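You operate a simulated robot arm through the tools that you are given. There is no shell and no other tool. Be economical: measure what you need, move in short steps, check, and stop when the job is done.

Carry out the task below with a simulated two-armed robot. There is one attempt and no reset: what you move stays moved.

TASK
Pick up the white tin with one hand, pass it to the other hand and put it on the top of the wooden box. Set down upright: white tin.

The check looks at the end state, three seconds after you hand in, the way a careful person would. Anything else that was tipped, shoved, dropped, spilled or broken makes it a failure.

THE ROBOT
Two 7-joint arms with two-finger parallel grippers on one trunk, on a base that drives. Base frame: it is fixed to the floor where the robot stands at the start and does not move with it; the origin is under the middle of the robot, x ahead of it, y to its left, z up; the surface under the hand at the start is at about z = 800. Lengths are in mm, angles in rad, forces in N, time in s.
The left shoulder is at the start at [70, 134, 1126], the right one opposite. With the tool pointing down near the work surface each hand reaches from about 100 to 640 mm from the robot's upright axis, wherever it stands, measured 20 degrees to its own side. Places, roughly: top of the wooden box [3200, -300, 900]. Payload 1.57 kg a hand.
Tool frame (each hand has its own): the origin (TCP) lies between the finger pads and is the grasp point; the fingertips stand 30 mm ahead of it; z points along the fingers, y is the line along which they close. Largest opening 80 mm; finger width 17, thickness 12; the body of the gripper, 40 by 82 mm, starts 80 mm behind the TCP.
Orientation is told as [roll, pitch, yaw] about the base's x, y, z axes, in that order, counted from this pose: with the fingers straight down and closing along the base's y, the tool's x points along the base's -x, its y along +y and its z along -z.

THE INTERFACE
- The arms move only by the tool move_arm. It takes "left_series", "right_series" or both (then of equal length, played together; a hand with none holds still); each is a list of rows, each a list of 7 numbers: the turn, a rotation vector about the base's x, y, z in rad, then the shift along the base's x, y, z in cm, then the opening in per cent of the stroke, from 0 (shut) to 100 (fully open). In form: [[wx, wy, wz, x, y, z, claw], ...]. A call has 1 to 10 rows; each row is the pose to reach, as a shift and turn from the pose commanded when the call began. A row lasts 0.2 s, in which the tool goes at most 50 mm and 0.15 rad; a call with a longer step from one row to the next is refused whole, and so is a gripper value outside its range. A pose out of reach is approached as far as the arm can. The call stops where the force on the tool passes 40 N (or 10 N more than at its start, if that is more) or the arm is blocked; 0.2 s more then pass. Each finger travels about 153 mm/s and halts on what it meets, pressing with about 43 N; the grip force reading is that of the motor and also rises with nothing between the fingers. The clock runs only during rows and for 0.2 s after the last one: add rows that repeat a pose to give the fingers time. It gives the time, the measured TCP pose, the force on the tool (base axes), the opening and the grip force at its end, in the units of the frame above (readings bear some noise), with the torque about the TCP (base axes, N m) and any sound that the robot's microphone picked up.
- Cameras (640 x 400 px; columns grow to the right, rows downward): "scene" is now at [115.3, 25.2, 1332]; the picture's right is [0.31, -0.95, 0.00], its down [-0.68, -0.22, -0.70] and it looks along [0.67, 0.22, -0.71] (base axes); focal length 279 px, centre (320, 200). "left" rides on the left gripper at [72, 7, -122] in its tool frame; the picture's right is [-0.09, 1.00, 0.00], its down [-0.84, -0.08, -0.54] and it looks along [-0.54, -0.05, 0.84] (tool axes); focal length 238 px, centre (320, 200). "right" rides on the right gripper at [72, -7, -122] in its tool frame; the picture's right is [0.09, 1.00, 0.00], its down [-0.84, 0.08, -0.54] and it looks along [-0.54, 0.05, 0.84] (tool axes); focal length 238 px, centre (320, 200). There is no depth. A picture from a camera that has moved, and an enlarged one, comes with that camera's place and axes in the base frame and with its lens. The place of the scene camera against the robot may be out by one fixed shift of up to 18 mm in any direction.
- camera(camera): a new picture of that camera. It takes no simulated time.
- move_column(by): slides the trunk up (or, below 0, down) by that many mm; the arms and the scene camera ride with it, the base frame stays. It gives what a move gives, with no picture.
- drive_base(legs): drives the robot by 1 to 6 legs, each [ahead, left, turn to the left] in mm, mm and rad, along the robot's own axes; the way and the turn of a leg run together, so that a leg with both is an arc; at most 1500 mm and 3.142 rad a leg. The arms and the cameras ride along, it lands a little off, and it stops where it bumps. It gives what a move gives.
- turn_head(pan, tilt): turns the head with the scene camera to pan (to the left, within 1.501 rad either way) and tilt (down, from -0.506 to 1.204), counted from straight ahead of the robot. It gives what a move gives.
- close_up(camera, box): a new picture of the part [left, top, right, bottom] of that camera's present view, enlarged. It takes no simulated time.
- sign_off(): hands the job in; it is judged then, once.

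Work in short steps. Places have to be worked out from the pictures, the camera data and where the tool is seen: move nearer, look again, correct. Check each grasp and each placing, and mend what went wrong. You have 120 turns and 92 pictures in all, those below and enlarged ones among them. Open the grippers and draw the arms clear of the work before you hand the job in, unless the task says otherwise; then end with one line.

The tools are called after "Emit:" as name(argument=value, ...) on one line, values as JSON. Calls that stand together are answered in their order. move_arm: Moves the arms, as the interface text tells. Its arguments: {"type":"object","properties":{"left_series":{"type":"array"},"right_series":{"type":"array"}},"required":[]} The other tools are called the same way: move_column (by) slides the trunk up or down; drive_base (legs) drives the base; turn_head (pan, tilt) turns the head that bears the scene camera; camera (camera) takes a picture; close_up (camera, box) takes an enlarged picture of a part of a camera's view; sign_off () hands the job in.

At the start:

```text
t: 0.0
left_eef_pos: [353.1, 408.2, 1039.4]
left_orientation: [0.001, -0.001, 0.0]
left_contact_force: [-0.5, 0.3, 0.0]
left_moment: [0.01, -0.01, -0.02]
left_finger_gap: 79.8
left_grip_force: 0.0
right_eef_pos: [430.8, -41.9, 1015.2]
right_orientation: [0.0, -0.002, -0.002]
right_contact_force: [-0.1, 0.4, -0.1]
right_moment: [-0.02, 0.01, -0.01]
right_finger_gap: 79.7
right_grip_force: 0.1
trunk travel left (down, up): [-700.0, 240.0]
robot x, y, heading: [0.4, 0.7, -0.001]
head pan, tilt: [0.318, 0.792]
```

scene: 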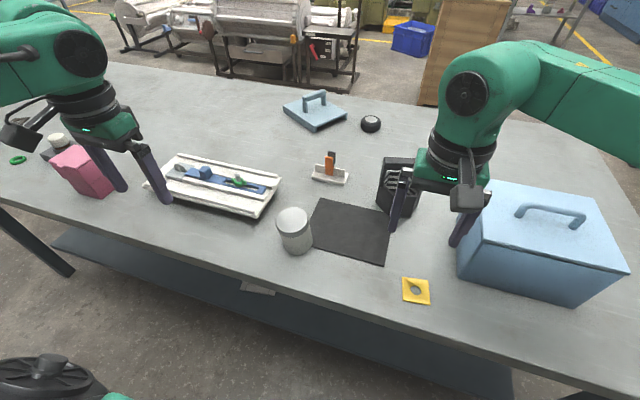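
right: 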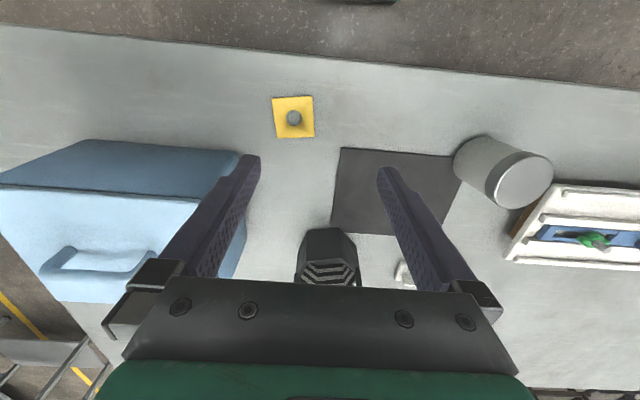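
left: 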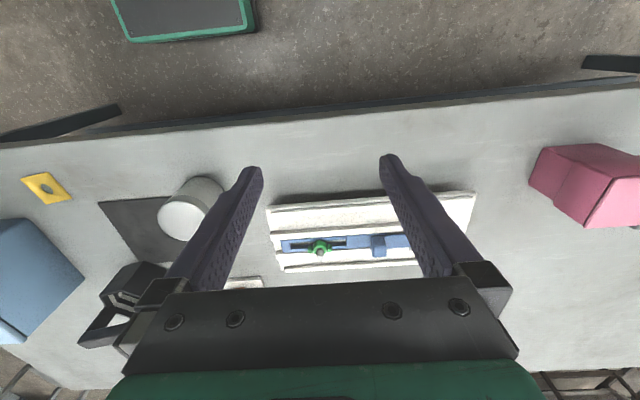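

The pictures put the tin's axis near (472, 200), with its top at about z=890 and a diameter of about 73 mm. I'll take enlarged views to check the diameter and what stands around it.

Emit:
close_up(camera="scene", box=[220, 160, 380, 260])

Emit:
close_up(camera="left", box=[80, 140, 280, 265])

```text
4.00 times, centred on (300, 210) of scene
camera zoom: at [115.3, 25.2, 1332.0], right [0.31, -0.95, 0.0], down [-0.68, -0.22, -0.7], along [0.67, 0.22, -0.71], focal length 1117 px, centre (400, 160)
```

zoom: 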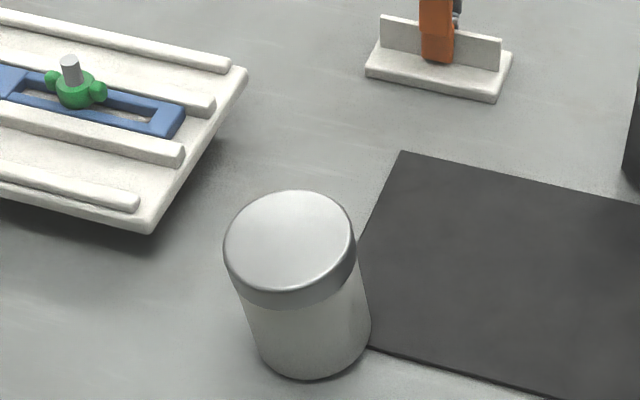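

```text
3.20 times, centred on (180, 202) of left
camera zoom: at [281.1, 414.2, 1161.1], right [0.09, 1.0, 0.0], down [0.84, -0.08, 0.54], along [0.54, -0.05, -0.84], focal length 763 px, centre (768, 192)
```

zoom: 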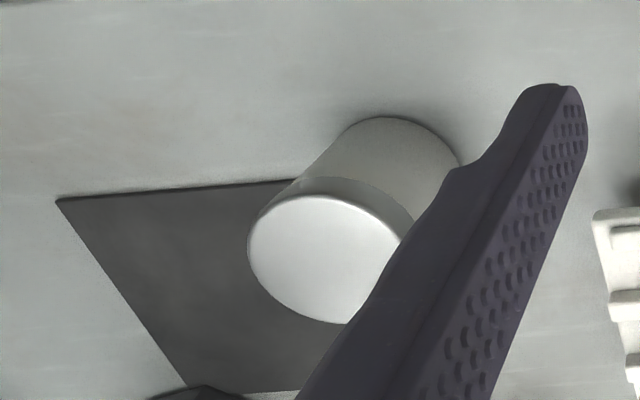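

The lid is about 70 mm across, so an 80 mm opening leaves only about 5 mm on each side. I'll move the left hand above the tin and measure again.

Emit:
move_arm(left_series=[[0, 0, 0, 2, -3.5, 0, 100], [0, 0, 0, 4, -7, 0, 100], [0, 0, 0, 6, -10.5, 0, 100], [0, 0, 0, 8, -14, 0, 100], [0, 0, 0, 10, -17.5, -1, 100], [0, 0, 0, 11.9, -21, -3, 100], [0, 0, 0, 11.9, -21, -3, 100]])

Emit:
camera(camera="left")

Emit:
camera(camera="scene")

```text
t: 1.6
left_eef_pos: [469.0, 199.4, 1012.0]
left_orientation: [-0.003, -0.002, 0.0]
left_contact_force: [-0.5, 0.2, 0.0]
left_moment: [0.01, 0.02, -0.03]
left_finger_gap: 80.1
left_grip_force: 0.1
right_eef_pos: [431.1, -40.8, 1016.5]
right_orientation: [0.001, -0.003, -0.002]
right_contact_force: [0.3, 0.4, -0.6]
right_moment: [-0.01, 0.0, 0.01]
right_finger_gap: 79.9
right_grip_force: 0.0
trunk travel left (down, up): [-700.0, 240.0]
robot x, y, heading: [4.4, -3.5, -0.002]
head pan, tilt: [0.318, 0.792]
```

```text
86 pictures are left
camera left: at [397.0, 205.2, 1133.6], right [0.09, 1.0, 0.0], down [0.84, -0.08, 0.54], along [0.54, -0.05, -0.84], focal length 238 px, centre (320, 200)
```

left: 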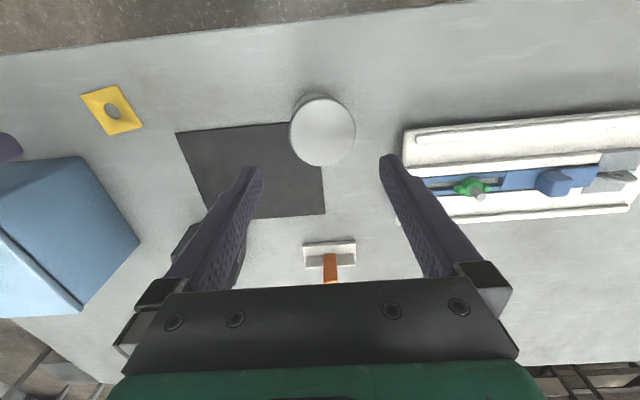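

```text
85 pictures are left
camera scene: at [114.5, 26.0, 1332.1], right [0.31, -0.95, 0.0], down [-0.68, -0.22, -0.7], along [0.67, 0.22, -0.71], focal length 279 px, centre (320, 200)
```

scene: 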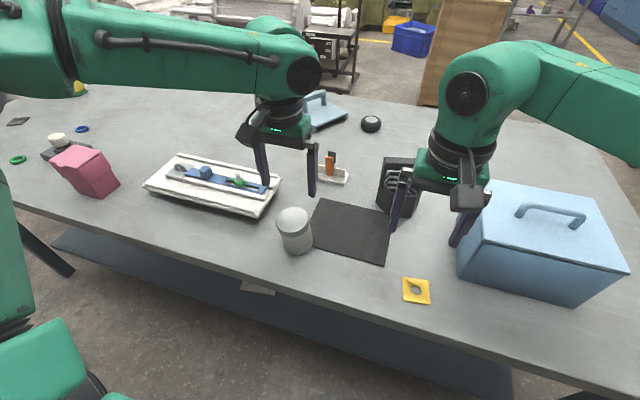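

The lid's centre reads about (469, 202), and the tin is about 67 mm wide. I'll lower the hand until the fingertips are just above the lid and check again.

Emit:
move_arm(left_series=[[0, 0, 0, 0, 0.2, -3.5, 100], [0, 0, 0, 0, 0.2, -6.8, 100], [0, 0, 0, 0, 0.2, -6.8, 100]])

Emit:
camera(camera="left")

Emit:
close_up(camera="scene", box=[220, 160, 380, 260])

```text
t: 2.4
left_eef_pos: [467.8, 201.6, 941.3]
left_orientation: [0.001, -0.002, -0.002]
left_contact_force: [0.8, 0.3, 0.6]
left_moment: [-0.02, 0.03, -0.03]
left_finger_gap: 80.1
left_grip_force: 0.0
right_eef_pos: [431.2, -43.0, 1014.9]
right_orientation: [0.002, 0.001, -0.003]
right_contact_force: [0.0, 0.5, 0.8]
right_moment: [0.0, 0.03, 0.0]
right_finger_gap: 80.2
right_grip_force: 0.0
trunk travel left (down, up): [-700.0, 240.0]
robot x, y, heading: [-0.3, 0.5, -0.002]
head pan, tilt: [0.318, 0.792]
```

```text
84 pictures are left
camera left: at [395.3, 206.7, 1063.3], right [0.09, 1.0, 0.0], down [0.84, -0.08, 0.54], along [0.54, -0.05, -0.84], focal length 238 px, centre (320, 200)
```

left: 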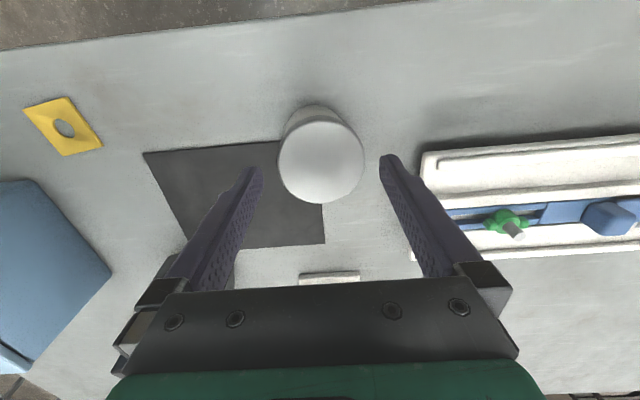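

```text
4.00 times, centred on (300, 210) of scene
camera zoom: at [115.0, 24.7, 1332.1], right [0.31, -0.95, 0.0], down [-0.68, -0.22, -0.7], along [0.67, 0.22, -0.71], focal length 1117 px, centre (400, 160)
```

zoom: 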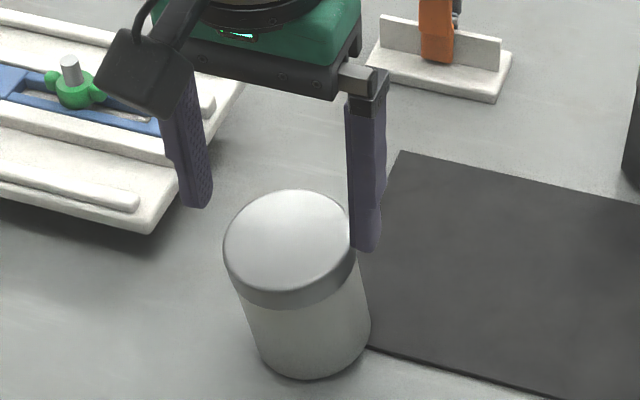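

The tin is centred at about (470, 200.5) between the fingers, with about 6 mm free on each side. I'll go down to TCP z≈862 and stop on any contact.

Emit:
move_arm(left_series=[[0, 0, 0, 0.2, -0.1, -2.5, 100], [0, 0, 0, 0.2, -0.1, -4.5, 100], [0, 0, 0, 0.2, -0.1, -6.5, 100], [0, 0, 0, 0.2, -0.1, -7.9, 100], [0, 0, 0, 0.2, -0.1, -7.9, 100]])

Emit:
camera(camera="left")

Emit:
close_up(camera="scene", box=[220, 160, 380, 260])

```text
t: 3.6
left_eef_pos: [471.3, 199.6, 861.8]
left_orientation: [0.0, -0.002, 0.0]
left_contact_force: [0.5, 1.0, 0.1]
left_moment: [0.04, 0.01, 0.02]
left_finger_gap: 80.1
left_grip_force: 0.0
right_eef_pos: [431.0, -42.5, 1014.5]
right_orientation: [0.001, 0.001, -0.002]
right_contact_force: [0.6, -0.2, 0.3]
right_moment: [0.01, -0.02, 0.0]
right_finger_gap: 80.0
right_grip_force: 0.1
trunk travel left (down, up): [-700.0, 240.0]
robot x, y, heading: [-0.7, 0.0, -0.001]
head pan, tilt: [0.318, 0.792]
```

```text
82 pictures are left
camera left: at [399.8, 204.9, 984.2], right [0.09, 1.0, 0.0], down [0.84, -0.08, 0.54], along [0.54, -0.05, -0.84], focal length 238 px, centre (320, 200)
```

left: 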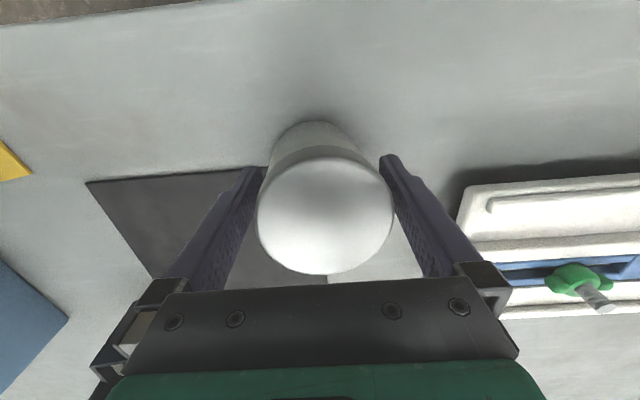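

```text
4.00 times, centred on (300, 210) of scene
camera zoom: at [115.1, 25.1, 1332.1], right [0.31, -0.95, 0.0], down [-0.68, -0.22, -0.7], along [0.67, 0.22, -0.71], focal length 1117 px, centre (400, 160)
```

zoom: 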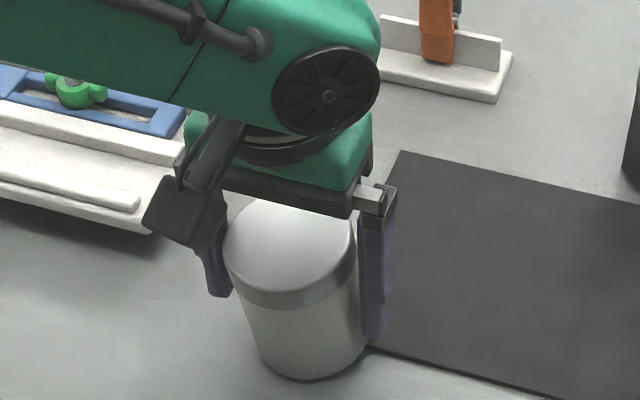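

Both fingers straddle the tin without touching it. I'll close the grip.

Emit:
move_arm(left_series=[[0, 0, 0, 0, 0, 0, 80], [0, 0, 0, 0, 0, 0, 50], [0, 0, 0, 0, 0, 0, 0], [0, 0, 0, 0, 0, 0, 0], [0, 0, 0, 0, 0, 0, 0]])

```text
t: 4.8
left_eef_pos: [472.0, 197.8, 862.2]
left_orientation: [0.001, 0.001, 0.001]
left_contact_force: [0.1, 0.0, 0.2]
left_moment: [-0.04, 0.03, 0.0]
left_finger_gap: 68.6
left_grip_force: 43.1
right_eef_pos: [431.5, -42.0, 1015.2]
right_orientation: [0.001, 0.0, -0.003]
right_contact_force: [-0.9, 1.0, 0.5]
right_moment: [0.02, 0.01, -0.02]
right_finger_gap: 79.9
right_grip_force: 0.1
trunk travel left (down, up): [-700.0, 240.0]
robot x, y, heading: [-2.9, -1.1, 0.001]
head pan, tilt: [0.318, 0.792]
```

The grip holds at 68.6 mm with 43 N. I'll lift the tin straight up.

Emit:
move_arm(left_series=[[0, 0, 0, 0, 0, 1.5, 0], [0, 0, 0, 0, 0, 4, 0], [0, 0, 0, 0, 0, 8, 0], [0, 0, 0, 0, 0, 12, 0], [0, 0, 0, 0, 0, 16, 0], [0, 0, 0, 0, 0, 20, 0], [0, 0, 0, 0, 0, 20, 0]])

Emit:
camera(camera="scene")

```text
t: 6.4
left_eef_pos: [474.8, 200.7, 1062.6]
left_orientation: [-0.002, 0.0, -0.001]
left_contact_force: [-0.5, 0.0, -2.3]
left_moment: [0.01, 0.03, 0.01]
left_finger_gap: 68.6
left_grip_force: 42.6
right_eef_pos: [430.8, -41.4, 1014.7]
right_orientation: [0.0, 0.001, -0.001]
right_contact_force: [-0.5, 0.4, 0.1]
right_moment: [0.0, -0.01, 0.02]
right_finger_gap: 80.0
right_grip_force: 0.0
trunk travel left (down, up): [-700.0, 240.0]
robot x, y, heading: [0.9, -0.2, 0.0]
head pan, tilt: [0.318, 0.792]
```

```text
80 pictures are left
camera scene: at [116.2, 25.6, 1331.9], right [0.31, -0.95, 0.0], down [-0.68, -0.22, -0.7], along [0.67, 0.22, -0.71], focal length 279 px, centre (320, 200)
```

scene: 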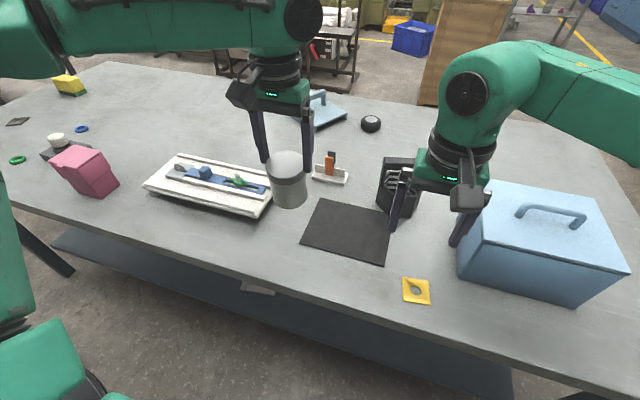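

The tin is lifted and hangs straight, weighing about 2.3 N. Next I'll turn the right hand to point toward +y, tilted 15° down with its camera on top, so it can take the tin from the side between the left fingers.

Emit:
move_arm(right_series=[[0.0724, 0.0724, -0.0944, 0, -0.5, 1, 100], [0.1449, 0.1449, -0.1889, 0, -1, 2, 100], [0.2173, 0.2173, -0.2833, 0, -1.5, 3, 100], [0.2897, 0.2897, -0.3777, 0, -2, 4, 100], [0.3621, 0.3621, -0.4721, 0, -2.5, 5, 100], [0.4346, 0.4346, -0.5666, 0, -3, 6, 100], [0.507, 0.507, -0.661, 0, -3, 6, 100], [0.507, 0.507, -0.661, 0, -3, 6, 100]])

Emit:
camera(camera="scene")

```text
t: 8.2
left_eef_pos: [474.1, 201.9, 1061.6]
left_orientation: [0.0, -0.001, 0.0]
left_contact_force: [0.1, -0.2, -3.4]
left_moment: [0.02, -0.03, -0.01]
left_finger_gap: 68.6
left_grip_force: 43.3
right_eef_pos: [430.9, -72.2, 1073.1]
right_orientation: [0.345, 0.626, -0.579]
right_contact_force: [0.0, 1.1, -0.3]
right_moment: [0.01, 0.03, 0.01]
right_finger_gap: 79.9
right_grip_force: 0.1
trunk travel left (down, up): [-700.0, 240.0]
robot x, y, heading: [1.5, -0.7, 0.004]
head pan, tilt: [0.318, 0.792]
```

```text
79 pictures are left
camera scene: at [115.7, 25.7, 1332.0], right [0.31, -0.95, 0.0], down [-0.68, -0.22, -0.7], along [0.67, 0.22, -0.71], focal length 279 px, centre (320, 200)
```

scene: 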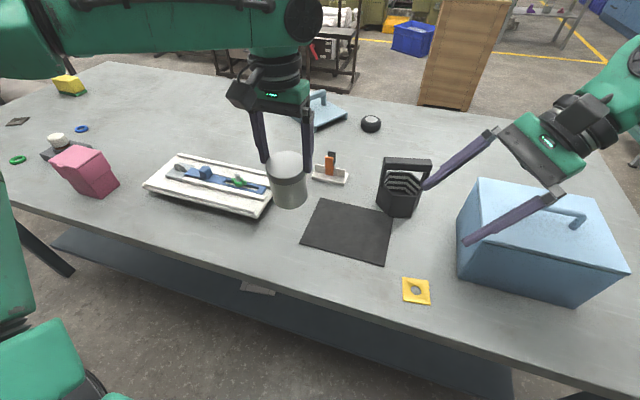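

The first half of the turn matches what was commanded. I'll do the second half.

Emit:
move_arm(right_series=[[0.0724, 0.0724, -0.0944, 0, 0, 0, 100], [0.1449, 0.1449, -0.1889, 0, 0, 0, 100], [0.2173, 0.2173, -0.2833, 0, 0, 0, 100], [0.2897, 0.2897, -0.3777, 0, 0, 0, 100], [0.3621, 0.3621, -0.4721, 0, 0, 0, 100], [0.4346, 0.4346, -0.5666, 0, 0, 0, 100], [0.507, 0.507, -0.661, 0, 0, 0, 100], [0.507, 0.507, -0.661, 0, 0, 0, 100]])

Emit:
camera(camera="scene")

Emit:
camera(camera="right")

```text
t: 10.0
left_eef_pos: [474.8, 200.5, 1061.5]
left_orientation: [0.001, 0.001, -0.001]
left_contact_force: [0.4, -0.9, -2.8]
left_moment: [0.02, 0.04, 0.0]
left_finger_gap: 68.4
left_grip_force: 42.8
right_eef_pos: [432.9, -72.2, 1075.6]
right_orientation: [-0.011, 1.31, -1.584]
right_contact_force: [0.2, -0.4, -0.1]
right_moment: [0.0, -0.01, -0.03]
right_finger_gap: 80.1
right_grip_force: 0.1
trunk travel left (down, up): [-700.0, 240.0]
robot x, y, heading: [2.0, 1.3, 0.002]
head pan, tilt: [0.318, 0.792]
```

```text
78 pictures are left
camera scene: at [116.1, 25.5, 1331.9], right [0.31, -0.95, 0.0], down [-0.68, -0.22, -0.7], along [0.67, 0.22, -0.71], focal length 279 px, centre (320, 200)
```

scene: 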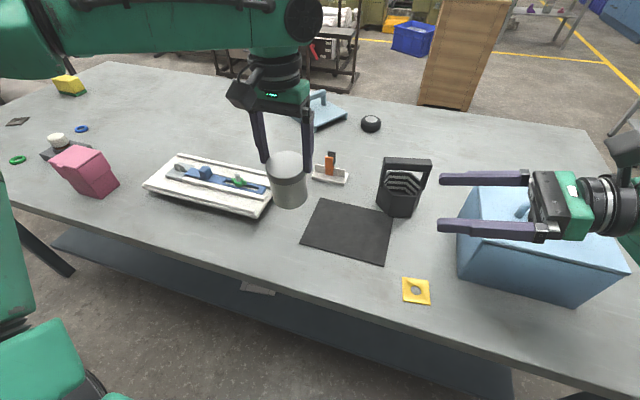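

```text
77 pictures are left
camera right: at [425.5, -171.5, 1176.8], right [1.0, 0.02, 0.09], down [0.07, -0.74, -0.67], along [0.05, 0.67, -0.74], focal length 238 px, centre (320, 200)
```

right: 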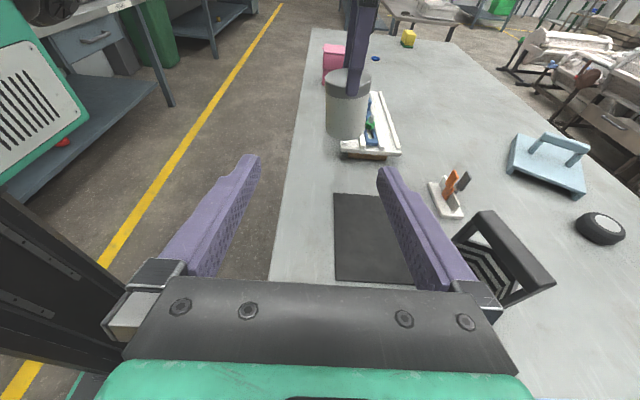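

The right hand now points along +y with its camera up. I'll bring it to a pre-grasp pose on the approach line, level with the tin in x at about 473.

Emit:
move_arm(right_series=[[0, 0, 0, 1.4, 3, 0.1, 100], [0, 0, 0, 2.7, 6.5, 0.2, 100], [0, 0, 0, 4.1, 9.5, 0.4, 100], [0, 0, 0, 4.1, 12.7, 0.5, 100], [0, 0, 0, 4.1, 12.7, 0.5, 100]])

Emit:
camera(camera="right")

Emit:
camera(camera="scene")

```text
t: 11.2
left_eef_pos: [473.8, 201.4, 1062.2]
left_orientation: [0.003, -0.001, 0.001]
left_contact_force: [0.0, -0.6, -2.5]
left_moment: [0.03, 0.02, 0.01]
left_finger_gap: 68.4
left_grip_force: 42.7
right_eef_pos: [472.9, 53.9, 1079.0]
right_orientation: [-0.007, 1.31, -1.579]
right_contact_force: [0.2, 0.0, -1.0]
right_moment: [-0.02, -0.06, 0.01]
right_finger_gap: 80.2
right_grip_force: 0.1
trunk travel left (down, up): [-700.0, 240.0]
robot x, y, heading: [-2.2, -2.1, 0.002]
head pan, tilt: [0.318, 0.792]
```

```text
76 pictures are left
camera right: at [465.7, -45.1, 1180.6], right [1.0, 0.02, 0.09], down [0.08, -0.74, -0.67], along [0.05, 0.67, -0.74], focal length 238 px, centre (320, 200)
```

right: 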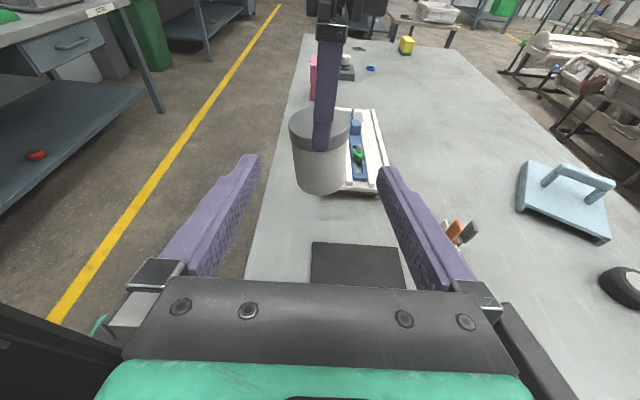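

```text
75 pictures are left
camera scene: at [115.6, 24.6, 1332.0], right [0.31, -0.95, 0.0], down [-0.68, -0.22, -0.7], along [0.67, 0.22, -0.71], focal length 279 px, centre (320, 200)
```

scene: 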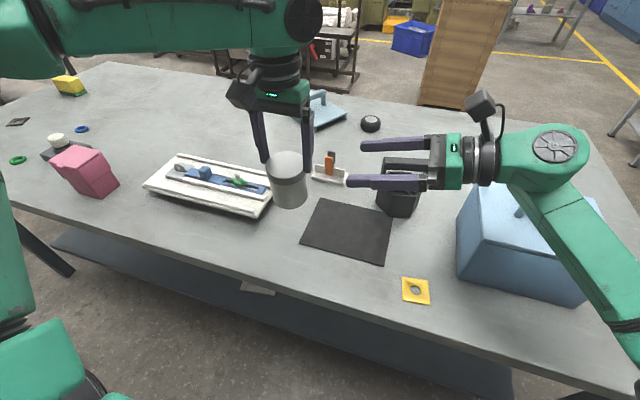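

The tin sits centred between the right fingers at x≈473. I'll advance partway along the approach line and look again.

Emit:
move_arm(right_series=[[0, 0, 0, 0, 2.9, -0.8, 100], [0, 0, 0, 0, 5.3, -1.4, 100], [0, 0, 0, 0, 7.2, -1.9, 100], [0, 0, 0, 0, 7.2, -1.9, 100]])

Emit:
camera(camera="right")

Emit:
close_up(camera="scene", box=[220, 100, 420, 225])

```text
t: 12.2
left_eef_pos: [473.9, 201.2, 1062.0]
left_orientation: [0.003, -0.001, 0.0]
left_contact_force: [0.1, -0.2, -3.3]
left_moment: [0.02, -0.02, -0.01]
left_finger_gap: 68.6
left_grip_force: 42.9
right_eef_pos: [471.5, 126.8, 1060.0]
right_orientation: [-0.009, 1.307, -1.579]
right_contact_force: [-0.1, 0.7, 0.2]
right_moment: [0.01, -0.03, 0.01]
right_finger_gap: 80.3
right_grip_force: 0.0
trunk travel left (down, up): [-700.0, 240.0]
robot x, y, heading: [-3.2, -0.8, -0.0]
head pan, tilt: [0.318, 0.792]
```

```text
74 pictures are left
camera right: at [465.4, 27.8, 1161.1], right [1.0, 0.02, 0.09], down [0.08, -0.74, -0.67], along [0.05, 0.67, -0.74], focal length 238 px, centre (320, 200)
```

right: 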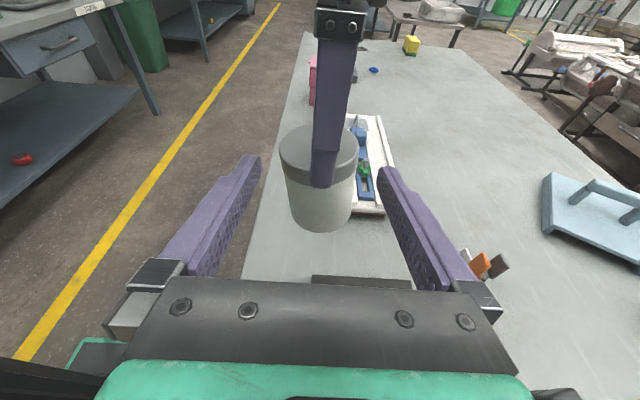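

```text
3.20 times, centred on (320, 162) of scene
camera zoom: at [115.8, 25.2, 1332.0], right [0.31, -0.95, 0.0], down [-0.68, -0.22, -0.7], along [0.67, 0.22, -0.71], focal length 894 px, centre (320, 320)
```

zoom: 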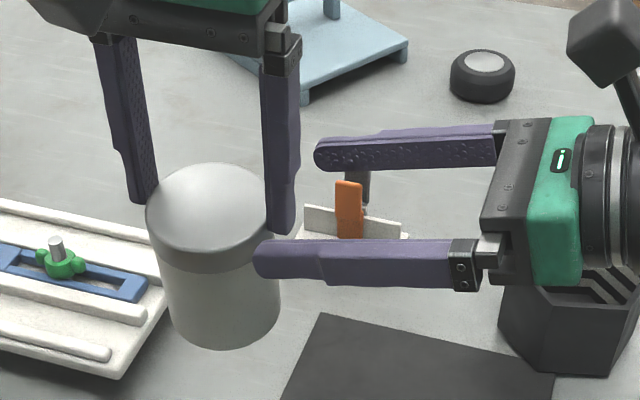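

The tin hangs lower in the left fingers than where I gripped it, with the fingertips only just below the lid. I'll check with the left camera whether it slipped.

Emit:
camera(camera="left")

Emit:
close_up(camera="right", box=[240, 100, 400, 200])

```text
72 pictures are left
camera left: at [402.4, 207.0, 1184.0], right [0.09, 1.0, 0.0], down [0.84, -0.08, 0.54], along [0.54, -0.05, -0.84], focal length 238 px, centre (320, 200)
```

left: 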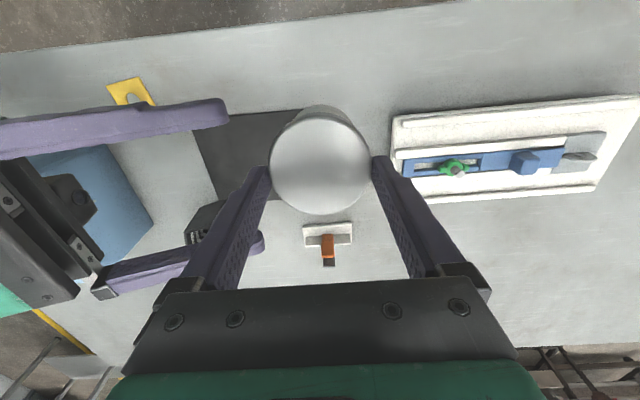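

```text
4.00 times, centred on (320, 150) of right
camera zoom: at [465.4, 27.8, 1161.1], right [1.0, 0.02, 0.09], down [0.08, -0.74, -0.67], along [0.05, 0.67, -0.74], focal length 953 px, centre (320, 400)
```

zoom: 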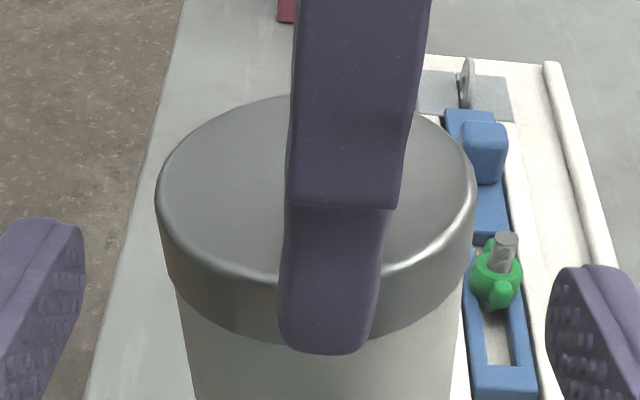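

The tin slid down, so the left hand now holds it by the lid alone, with the lid top at about z≈1042 and the bottom at about 953. It has stayed put since then. I'll have the right hand take the body just under the lid, lowering first and then coming in to (472, 200, 998).

Emit:
move_arm(right_series=[[0, 0, 0, 0, 0, -2.1, 100], [0, 0, 0, 0, 0, -4.2, 100], [0, 0, 0, 0, 1.5, -4.6, 100], [0, 0, 0, 0, 3.5, -5.1, 100], [0, 0, 0, 0, 5.5, -5.7, 100], [0, 0, 0, 0, 7.3, -6.2, 100], [0, 0, 0, 0, 7.3, -6.2, 100]])

Emit:
camera(camera="right")

Emit:
close_up(camera="scene", box=[200, 110, 400, 235])

```text
t: 13.8
left_eef_pos: [473.5, 200.5, 1061.5]
left_orientation: [0.0, 0.0, -0.001]
left_contact_force: [-0.1, -0.1, -0.9]
left_moment: [-0.03, -0.02, -0.02]
left_finger_gap: 68.3
left_grip_force: 42.9
right_eef_pos: [473.1, 202.1, 1000.5]
right_orientation: [-0.007, 1.31, -1.579]
right_contact_force: [0.3, 0.3, -1.2]
right_moment: [-0.03, 0.02, -0.01]
right_finger_gap: 80.2
right_grip_force: 0.0
trunk travel left (down, up): [-700.0, 240.0]
robot x, y, heading: [-2.4, 2.2, 0.001]
head pan, tilt: [0.318, 0.792]
```

```text
70 pictures are left
camera right: at [466.3, 102.1, 1101.7], right [1.0, 0.02, 0.09], down [0.08, -0.74, -0.67], along [0.05, 0.67, -0.74], focal length 238 px, centre (320, 200)
```

right: 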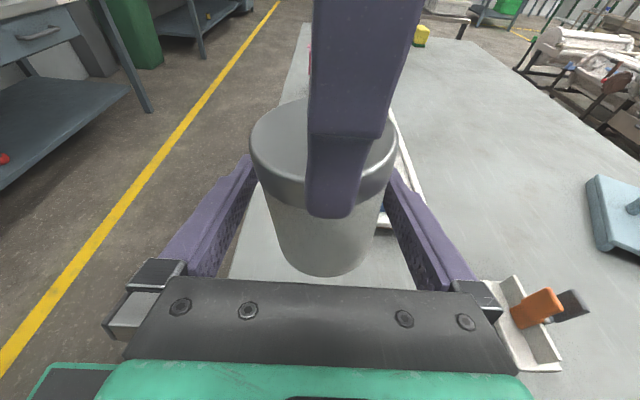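

```text
3.20 times, centred on (300, 172) of scene
camera zoom: at [115.8, 24.9, 1332.0], right [0.31, -0.95, 0.0], down [-0.68, -0.22, -0.7], along [0.67, 0.22, -0.71], focal length 894 px, centre (384, 288)
```

zoom: 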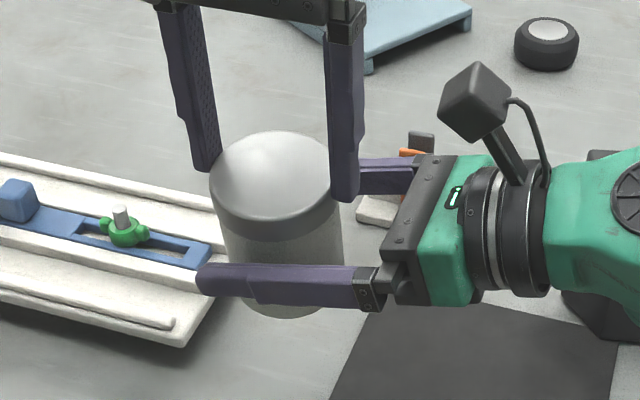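

The right fingers straddle the body below the lid without touching. I'll raise them 8 mm, nearer the lid's lip, and close.

Emit:
move_arm(right_series=[[0, 0, 0, -0.1, 0, 0.8, 100], [0, 0, 0, -0.1, 0, 0.8, 85], [0, 0, 0, -0.1, 0, 0.8, 70], [0, 0, 0, -0.1, 0, 0.8, 40], [0, 0, 0, -0.1, 0, 0.8, 0], [0, 0, 0, -0.1, 0, 0.8, 0], [0, 0, 0, -0.1, 0, 0.8, 0]])

Emit:
camera(camera="right")

Emit:
close_up(camera="scene", box=[200, 110, 400, 235])

```text
t: 15.4
left_eef_pos: [473.2, 200.4, 1062.3]
left_orientation: [-0.001, 0.004, 0.0]
left_contact_force: [-26.8, -4.4, 3.3]
left_moment: [0.12, 1.49, 0.0]
left_finger_gap: 68.5
left_grip_force: 43.0
right_eef_pos: [473.8, 199.7, 1009.6]
right_orientation: [-0.009, 1.307, -1.586]
right_contact_force: [26.8, 4.0, -3.0]
right_moment: [-0.33, -0.08, -0.06]
right_finger_gap: 70.6
right_grip_force: 42.8
trunk travel left (down, up): [-700.0, 240.0]
robot x, y, heading: [6.4, 1.7, -0.002]
head pan, tilt: [0.318, 0.792]
```

```text
68 pictures are left
camera right: at [465.8, 100.8, 1110.1], right [1.0, 0.02, 0.09], down [0.07, -0.74, -0.67], along [0.05, 0.67, -0.74], focal length 238 px, centre (320, 200)
```

right: 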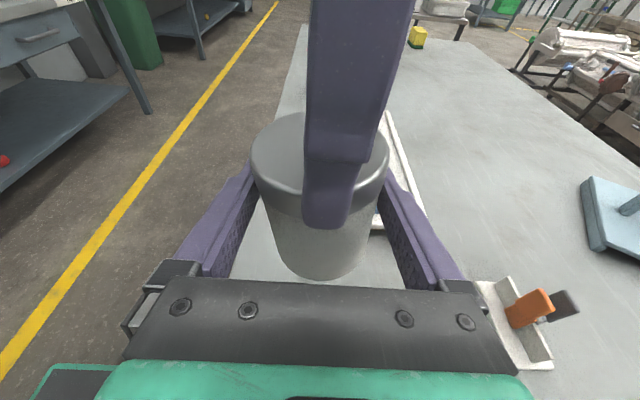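

```text
3.20 times, centred on (300, 172) of scene
camera zoom: at [115.8, 25.3, 1332.0], right [0.31, -0.95, 0.0], down [-0.68, -0.22, -0.7], along [0.67, 0.22, -0.71], focal length 894 px, centre (384, 288)
```

zoom: 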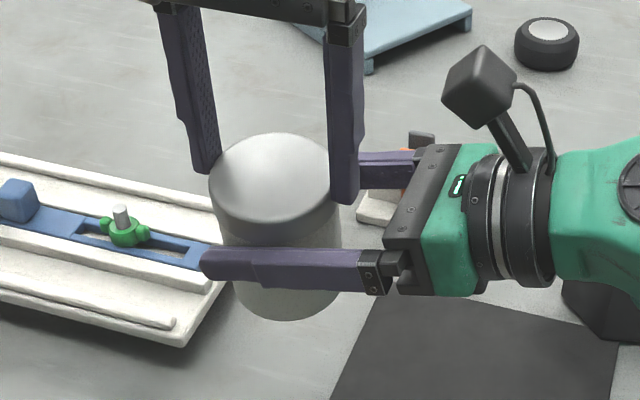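

Both hands are gripping, but a 27 N sideways load shows the right hand sits slightly too far to −x. I'll shift it 2 mm to +x to relieve that.

Emit:
move_arm(right_series=[[0, 0, 0, 0.1, 0, 0, 0], [0, 0, 0, 0.2, 0, 0, 0], [0, 0, 0, 0.2, 0, 0, 0], [0, 0, 0, 0.2, 0, 0, 0]])

```text
t: 16.4
left_eef_pos: [474.6, 200.7, 1062.2]
left_orientation: [0.002, 0.0, 0.0]
left_contact_force: [-12.5, -0.2, -2.8]
left_moment: [0.02, 1.35, 0.54]
left_finger_gap: 68.3
left_grip_force: 43.0
right_eef_pos: [474.1, 201.1, 1008.9]
right_orientation: [-0.006, 1.308, -1.578]
right_contact_force: [12.6, 0.2, 0.2]
right_moment: [0.01, -0.7, -0.57]
right_finger_gap: 70.6
right_grip_force: 43.0
trunk travel left (down, up): [-700.0, 240.0]
robot x, y, heading: [-1.6, -1.6, -0.001]
head pan, tilt: [0.318, 0.792]
```

The load has halved and the grip is steady at 70.6 mm. I'll nudge another 2 mm.

Emit:
move_arm(right_series=[[0, 0, 0, 0.1, 0, 0, 0], [0, 0, 0, 0.2, 0, 0, 0], [0, 0, 0, 0.2, 0, 0, 0], [0, 0, 0, 0.2, 0, 0, 0]])

Emit:
close_up(camera="right", box=[200, 100, 440, 250])

```text
t: 17.4
left_eef_pos: [475.3, 200.6, 1062.7]
left_orientation: [0.001, -0.003, -0.001]
left_contact_force: [4.5, 4.4, -9.8]
left_moment: [0.2, 0.59, 0.46]
left_finger_gap: 68.5
left_grip_force: 43.0
right_eef_pos: [474.4, 200.1, 1008.8]
right_orientation: [-0.007, 1.309, -1.576]
right_contact_force: [-5.3, -4.0, 7.8]
right_moment: [0.02, -0.83, -0.47]
right_finger_gap: 70.8
right_grip_force: 42.2
trunk travel left (down, up): [-700.0, 240.0]
robot x, y, heading: [1.2, 2.6, -0.002]
head pan, tilt: [0.318, 0.792]
```

```text
2.67 times, centred on (320, 175) of right
camera zoom: at [468.1, 101.3, 1110.3], right [1.0, 0.03, 0.09], down [0.08, -0.74, -0.67], along [0.05, 0.67, -0.74], focal length 636 px, centre (320, 267)
```

zoom: 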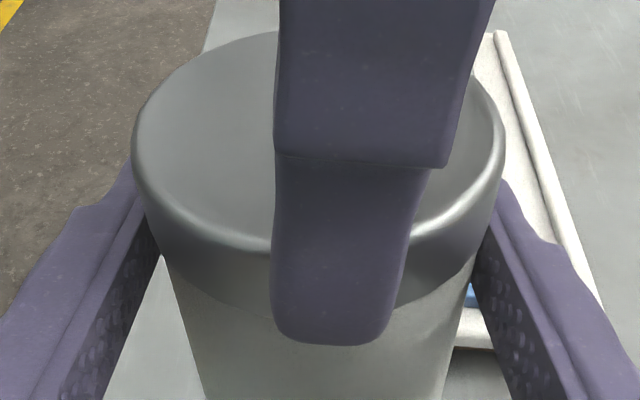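

The sideways load is gone and the z load passes between the hands, so the right grip is real. I'll open the left hand while the right holds still.

Emit:
move_arm(left_series=[[0, 0, 0, 0, 0, 0, 90], [0, 0, 0, 0, 0, 0, 100], [0, 0, 0, 0, 0, 0, 100], [0, 0, 0, 0, 0, 0, 100]])

Emit:
close_up(camera="right", box=[200, 100, 440, 250])

Emit:
close_up(camera="scene", box=[200, 110, 400, 235])

```text
t: 18.4
left_eef_pos: [473.1, 202.6, 1062.0]
left_orientation: [0.002, 0.001, -0.001]
left_contact_force: [0.0, -0.2, 0.2]
left_moment: [0.02, 0.02, -0.01]
left_finger_gap: 80.1
left_grip_force: 0.1
right_eef_pos: [476.2, 200.1, 1008.1]
right_orientation: [-0.009, 1.307, -1.58]
right_contact_force: [0.4, -0.1, -1.1]
right_moment: [0.02, -0.01, 0.0]
right_finger_gap: 70.4
right_grip_force: 43.2
trunk travel left (down, up): [-700.0, 240.0]
robot x, y, heading: [0.8, 0.8, 0.004]
head pan, tilt: [0.318, 0.792]
```

```text
2.67 times, centred on (320, 175) of right
camera zoom: at [468.8, 101.0, 1109.5], right [1.0, 0.02, 0.09], down [0.08, -0.74, -0.67], along [0.05, 0.67, -0.74], focal length 636 px, centre (320, 267)
```

zoom: 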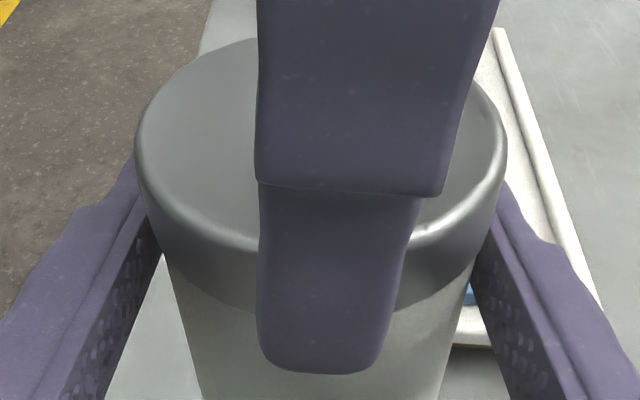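

```text
3.20 times, centred on (300, 172) of scene
camera zoom: at [115.8, 25.4, 1332.0], right [0.31, -0.95, 0.0], down [-0.68, -0.22, -0.7], along [0.67, 0.22, -0.71], focal length 894 px, centre (384, 288)
```

zoom: 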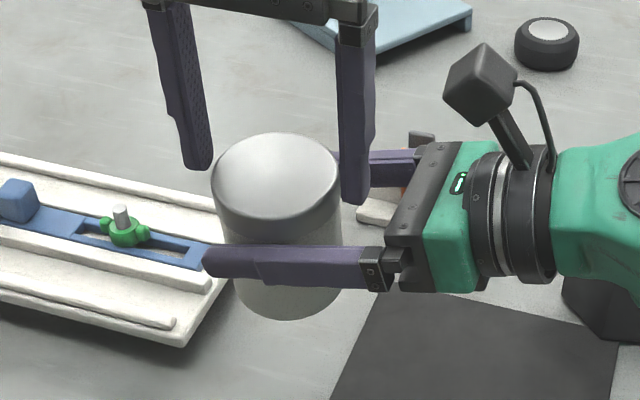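

The tin is in the right hand and hasn't moved. I'll raise the left hand straight up and move it to its own side.

Emit:
move_arm(left_series=[[0, 0, 0, 0, 0, 2, 100], [0, 0, 0, 0, 0, 5, 100], [0, 0, 0, 0, 0, 8.5, 100], [0, 0, 0, 0, 4, 10, 100], [0, 0, 0, -3, 8, 10, 100], [0, 0, 0, -6, 12, 10, 100], [0, 0, 0, -9, 15, 10, 100], [0, 0, 0, -12, 18, 10, 100], [0, 0, 0, -15, 20, 10, 100]])

Emit:
camera(camera="scene")

```text
t: 20.4
left_eef_pos: [320.8, 400.1, 1163.5]
left_orientation: [0.001, -0.001, -0.002]
left_contact_force: [-0.7, 0.0, 0.8]
left_moment: [0.0, -0.04, 0.0]
left_finger_gap: 80.0
left_grip_force: 0.1
right_eef_pos: [474.3, 201.4, 1009.3]
right_orientation: [-0.001, 1.308, -1.574]
right_contact_force: [-0.2, 0.0, -1.4]
right_moment: [0.0, 0.0, -0.03]
right_finger_gap: 69.9
right_grip_force: 42.4
trunk travel left (down, up): [-700.0, 240.0]
robot x, y, heading: [-4.1, -3.3, -0.003]
head pan, tilt: [0.318, 0.792]
```

```text
63 pictures are left
camera scene: at [113.8, 25.6, 1332.2], right [0.31, -0.95, 0.0], down [-0.68, -0.22, -0.7], along [0.67, 0.22, -0.71], focal length 279 px, centre (320, 200)
```

scene: 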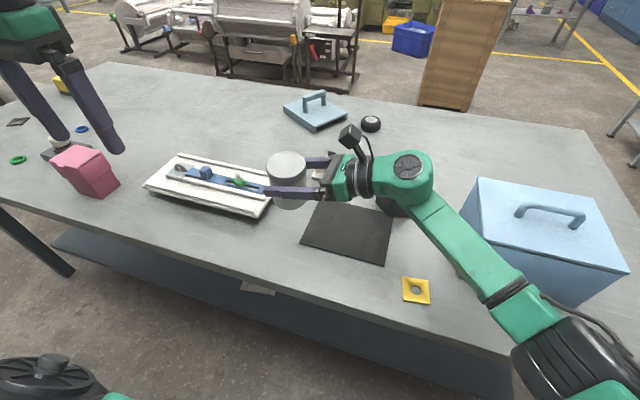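

The handover is done. Before driving I'll look to the right and ahead-right to plan a path around the table to the wooden box, whose near face is at about x≈3050, y≈−345.

Emit:
turn_head(pan=-0.6, tilt=0.35)

Emit:
camera(camera="scene")

Emit:
turn_head(pan=-1.4, tilt=0.6)

Emit:
camera(camera="scene")

```text
t: 21.6
left_eef_pos: [322.2, 400.1, 1162.2]
left_orientation: [0.002, 0.0, 0.0]
left_contact_force: [-0.2, -0.3, 0.0]
left_moment: [-0.01, 0.01, 0.02]
left_finger_gap: 80.1
left_grip_force: 0.1
right_eef_pos: [475.4, 200.5, 1008.2]
right_orientation: [-0.009, 1.307, -1.578]
right_contact_force: [1.2, -0.2, -0.7]
right_moment: [0.01, 0.01, 0.01]
right_finger_gap: 69.9
right_grip_force: 42.9
trunk travel left (down, up): [-700.0, 240.0]
robot x, y, heading: [0.4, -4.6, -0.003]
head pan, tilt: [-0.6, 0.351]
```

```text
62 pictures are left
camera scene: at [115.7, -52.5, 1371.0], right [-0.56, -0.83, 0.0], down [-0.28, 0.19, -0.94], along [0.78, -0.53, -0.34], focal length 279 px, centre (320, 200)
```

scene: 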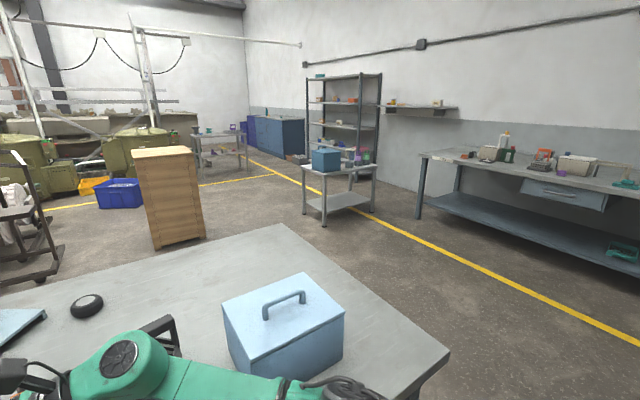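

```text
t: 22.7
left_eef_pos: [322.6, 399.9, 1161.6]
left_orientation: [0.002, 0.0, 0.0]
left_contact_force: [-0.3, 0.9, 0.8]
left_moment: [-0.01, 0.0, 0.01]
left_finger_gap: 80.1
left_grip_force: 0.0
right_eef_pos: [476.9, 200.0, 1007.6]
right_orientation: [-0.008, 1.306, -1.58]
right_contact_force: [0.1, -0.7, 0.4]
right_moment: [-0.01, 0.0, -0.01]
right_finger_gap: 69.9
right_grip_force: 43.2
trunk travel left (down, up): [-700.0, 240.0]
robot x, y, heading: [-1.6, 0.6, -0.001]
head pan, tilt: [-1.4, 0.6]
```

```text
61 pictures are left
camera scene: at [54.0, -87.0, 1348.3], right [-0.99, -0.17, 0.0], down [-0.1, 0.56, -0.83], along [0.14, -0.81, -0.56], focal length 279 px, centre (320, 200)
```

scene: 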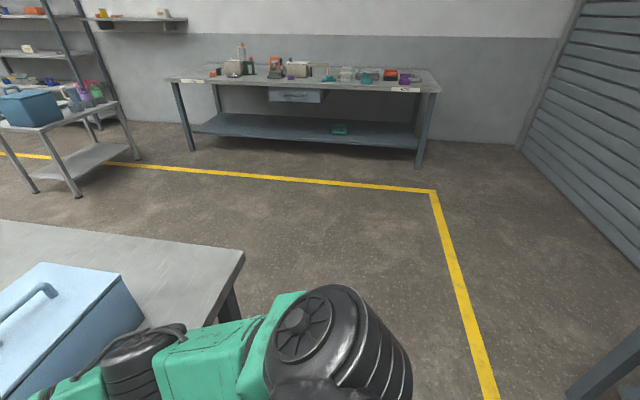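

The wooden cabinet's top is clear, and the aisle to the right of the table, between it and a cart at about (2480, −1690), is open. I'll back off 300 mm so the hands clear the table, then check the grip.

Emit:
drive_base(legs=[[-300, 0, 0]])

Emit:
camera(camera="right")

Emit:
camera(camera="scene")

```text
t: 24.8
left_eef_pos: [21.4, 400.9, 1161.9]
left_orientation: [0.0, 0.002, 0.01]
left_contact_force: [0.3, -0.8, 0.4]
left_moment: [-0.03, 0.0, -0.01]
left_finger_gap: 80.0
left_grip_force: 0.0
right_eef_pos: [176.1, 203.2, 1007.6]
right_orientation: [-0.012, 1.307, -1.575]
right_contact_force: [0.5, -0.1, 0.0]
right_moment: [0.02, 0.01, -0.01]
right_finger_gap: 70.0
right_grip_force: 43.1
trunk travel left (down, up): [-700.0, 240.0]
robot x, y, heading: [-299.7, -4.2, 0.01]
head pan, tilt: [-1.4, 0.6]
```

```text
60 pictures are left
camera right: at [169.8, 103.9, 1109.1], right [1.0, 0.03, 0.09], down [0.08, -0.74, -0.67], along [0.04, 0.67, -0.74], focal length 238 px, centre (320, 200)
```

right: 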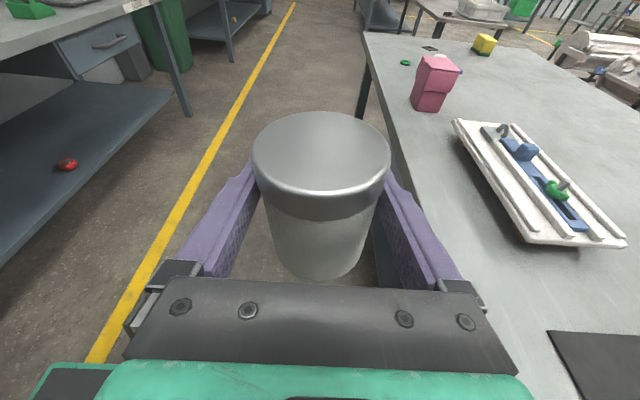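

```text
59 pictures are left
camera scene: at [-243.2, -87.7, 1348.2], right [-0.98, -0.18, 0.0], down [-0.1, 0.56, -0.83], along [0.15, -0.81, -0.56], focal length 279 px, centre (320, 200)
```

scene: 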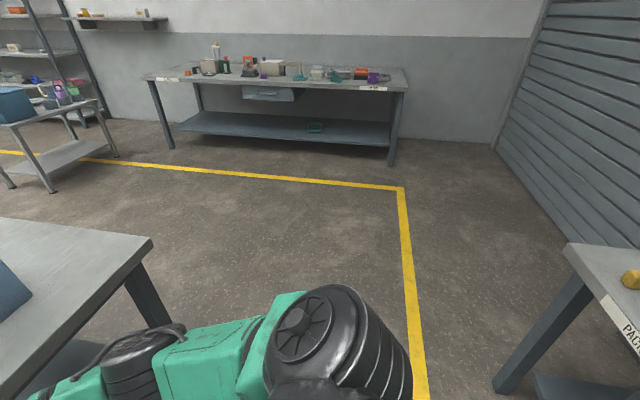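

The tin is held upright. I'll strafe right to about y=−1150, clear of the table's end.

Emit:
drive_base(legs=[[40, -1150, -0.01]])

Emit:
turn_head(pan=0.1, tilt=0.4)

Emit:
camera(camera="scene")

```text
t: 30.9
left_eef_pos: [70.0, -798.0, 1163.6]
left_orientation: [0.0, 0.001, 0.002]
left_contact_force: [-0.6, 0.8, -0.1]
left_moment: [0.03, -0.03, -0.01]
left_finger_gap: 79.7
left_grip_force: 0.0
right_eef_pos: [222.7, -997.5, 1007.9]
right_orientation: [-0.009, 1.306, -1.58]
right_contact_force: [-0.2, -0.3, 0.5]
right_moment: [0.0, 0.01, -0.01]
right_finger_gap: 69.4
right_grip_force: 42.4
trunk travel left (down, up): [-700.0, 240.0]
robot x, y, heading: [-251.1, -1196.7, 0.001]
head pan, tilt: [-1.4, 0.6]
```

```text
t: 32.5
left_eef_pos: [69.2, -797.5, 1162.5]
left_orientation: [0.002, 0.001, 0.002]
left_contact_force: [0.6, 0.0, 0.2]
left_moment: [0.01, 0.01, -0.01]
left_finger_gap: 80.2
left_grip_force: 0.0
right_eef_pos: [221.7, -998.6, 1007.1]
right_orientation: [-0.008, 1.308, -1.58]
right_contact_force: [-0.1, -0.2, 0.4]
right_moment: [-0.01, 0.0, 0.02]
right_finger_gap: 69.6
right_grip_force: 42.6
trunk travel left (down, up): [-700.0, 240.0]
robot x, y, heading: [-252.3, -1195.4, 0.005]
head pan, tilt: [0.099, 0.4]
```

```text
58 pictures are left
camera scene: at [-122.1, -1188.9, 1366.5], right [0.1, -0.99, 0.0], down [-0.39, -0.04, -0.92], along [0.92, 0.09, -0.39], focal length 279 px, centre (320, 200)
```

scene: 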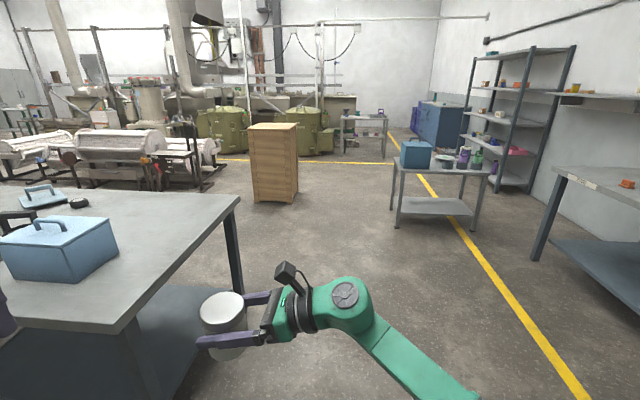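

The way ahead is clear: the table edge is at y≈−621 and the cart starts at about y≈−1719. I'll drive forward past the table.

Emit:
drive_base(legs=[[1300, 0, 0], [850, 0, 0]])

Emit:
camera(camera="scene")

Emit:
camera(camera="right")

```text
t: 43.0
left_eef_pos: [2187.0, -807.3, 1163.3]
left_orientation: [0.001, -0.001, 0.008]
left_contact_force: [0.1, -0.1, -0.3]
left_moment: [-0.01, 0.03, 0.0]
left_finger_gap: 80.0
left_grip_force: 0.0
right_eef_pos: [2343.0, -1005.9, 1008.3]
right_orientation: [-0.007, 1.307, -1.569]
right_contact_force: [0.2, -0.3, -0.2]
right_moment: [0.0, 0.0, -0.03]
right_finger_gap: 69.1
right_grip_force: 42.7
trunk travel left (down, up): [-700.0, 240.0]
robot x, y, heading: [1867.2, -1209.8, 0.009]
head pan, tilt: [0.099, 0.4]
```

```text
57 pictures are left
camera scene: at [1998.8, -1199.0, 1366.5], right [0.11, -0.99, 0.0], down [-0.39, -0.04, -0.92], along [0.92, 0.1, -0.39], focal length 279 px, centre (320, 200)
```

scene: 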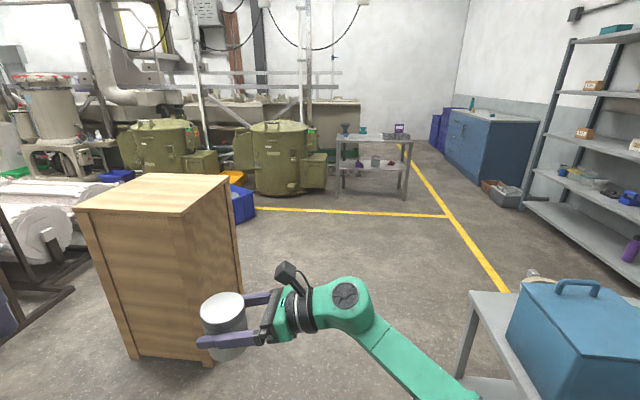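

```text
56 pictures are left
camera right: at [2335.9, -1104.7, 1109.5], right [1.0, 0.03, 0.09], down [0.08, -0.74, -0.67], along [0.04, 0.67, -0.74], focal length 238 px, centre (320, 200)
```

right: 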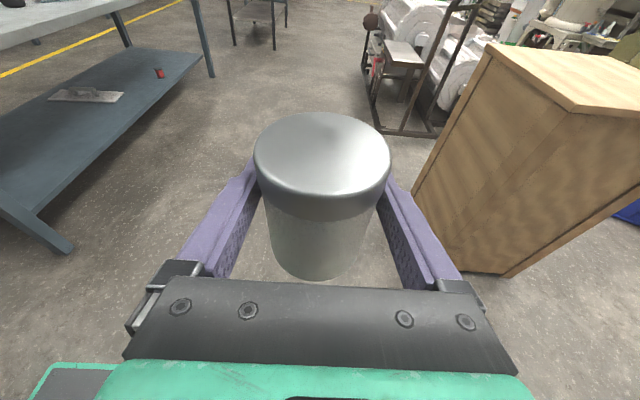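

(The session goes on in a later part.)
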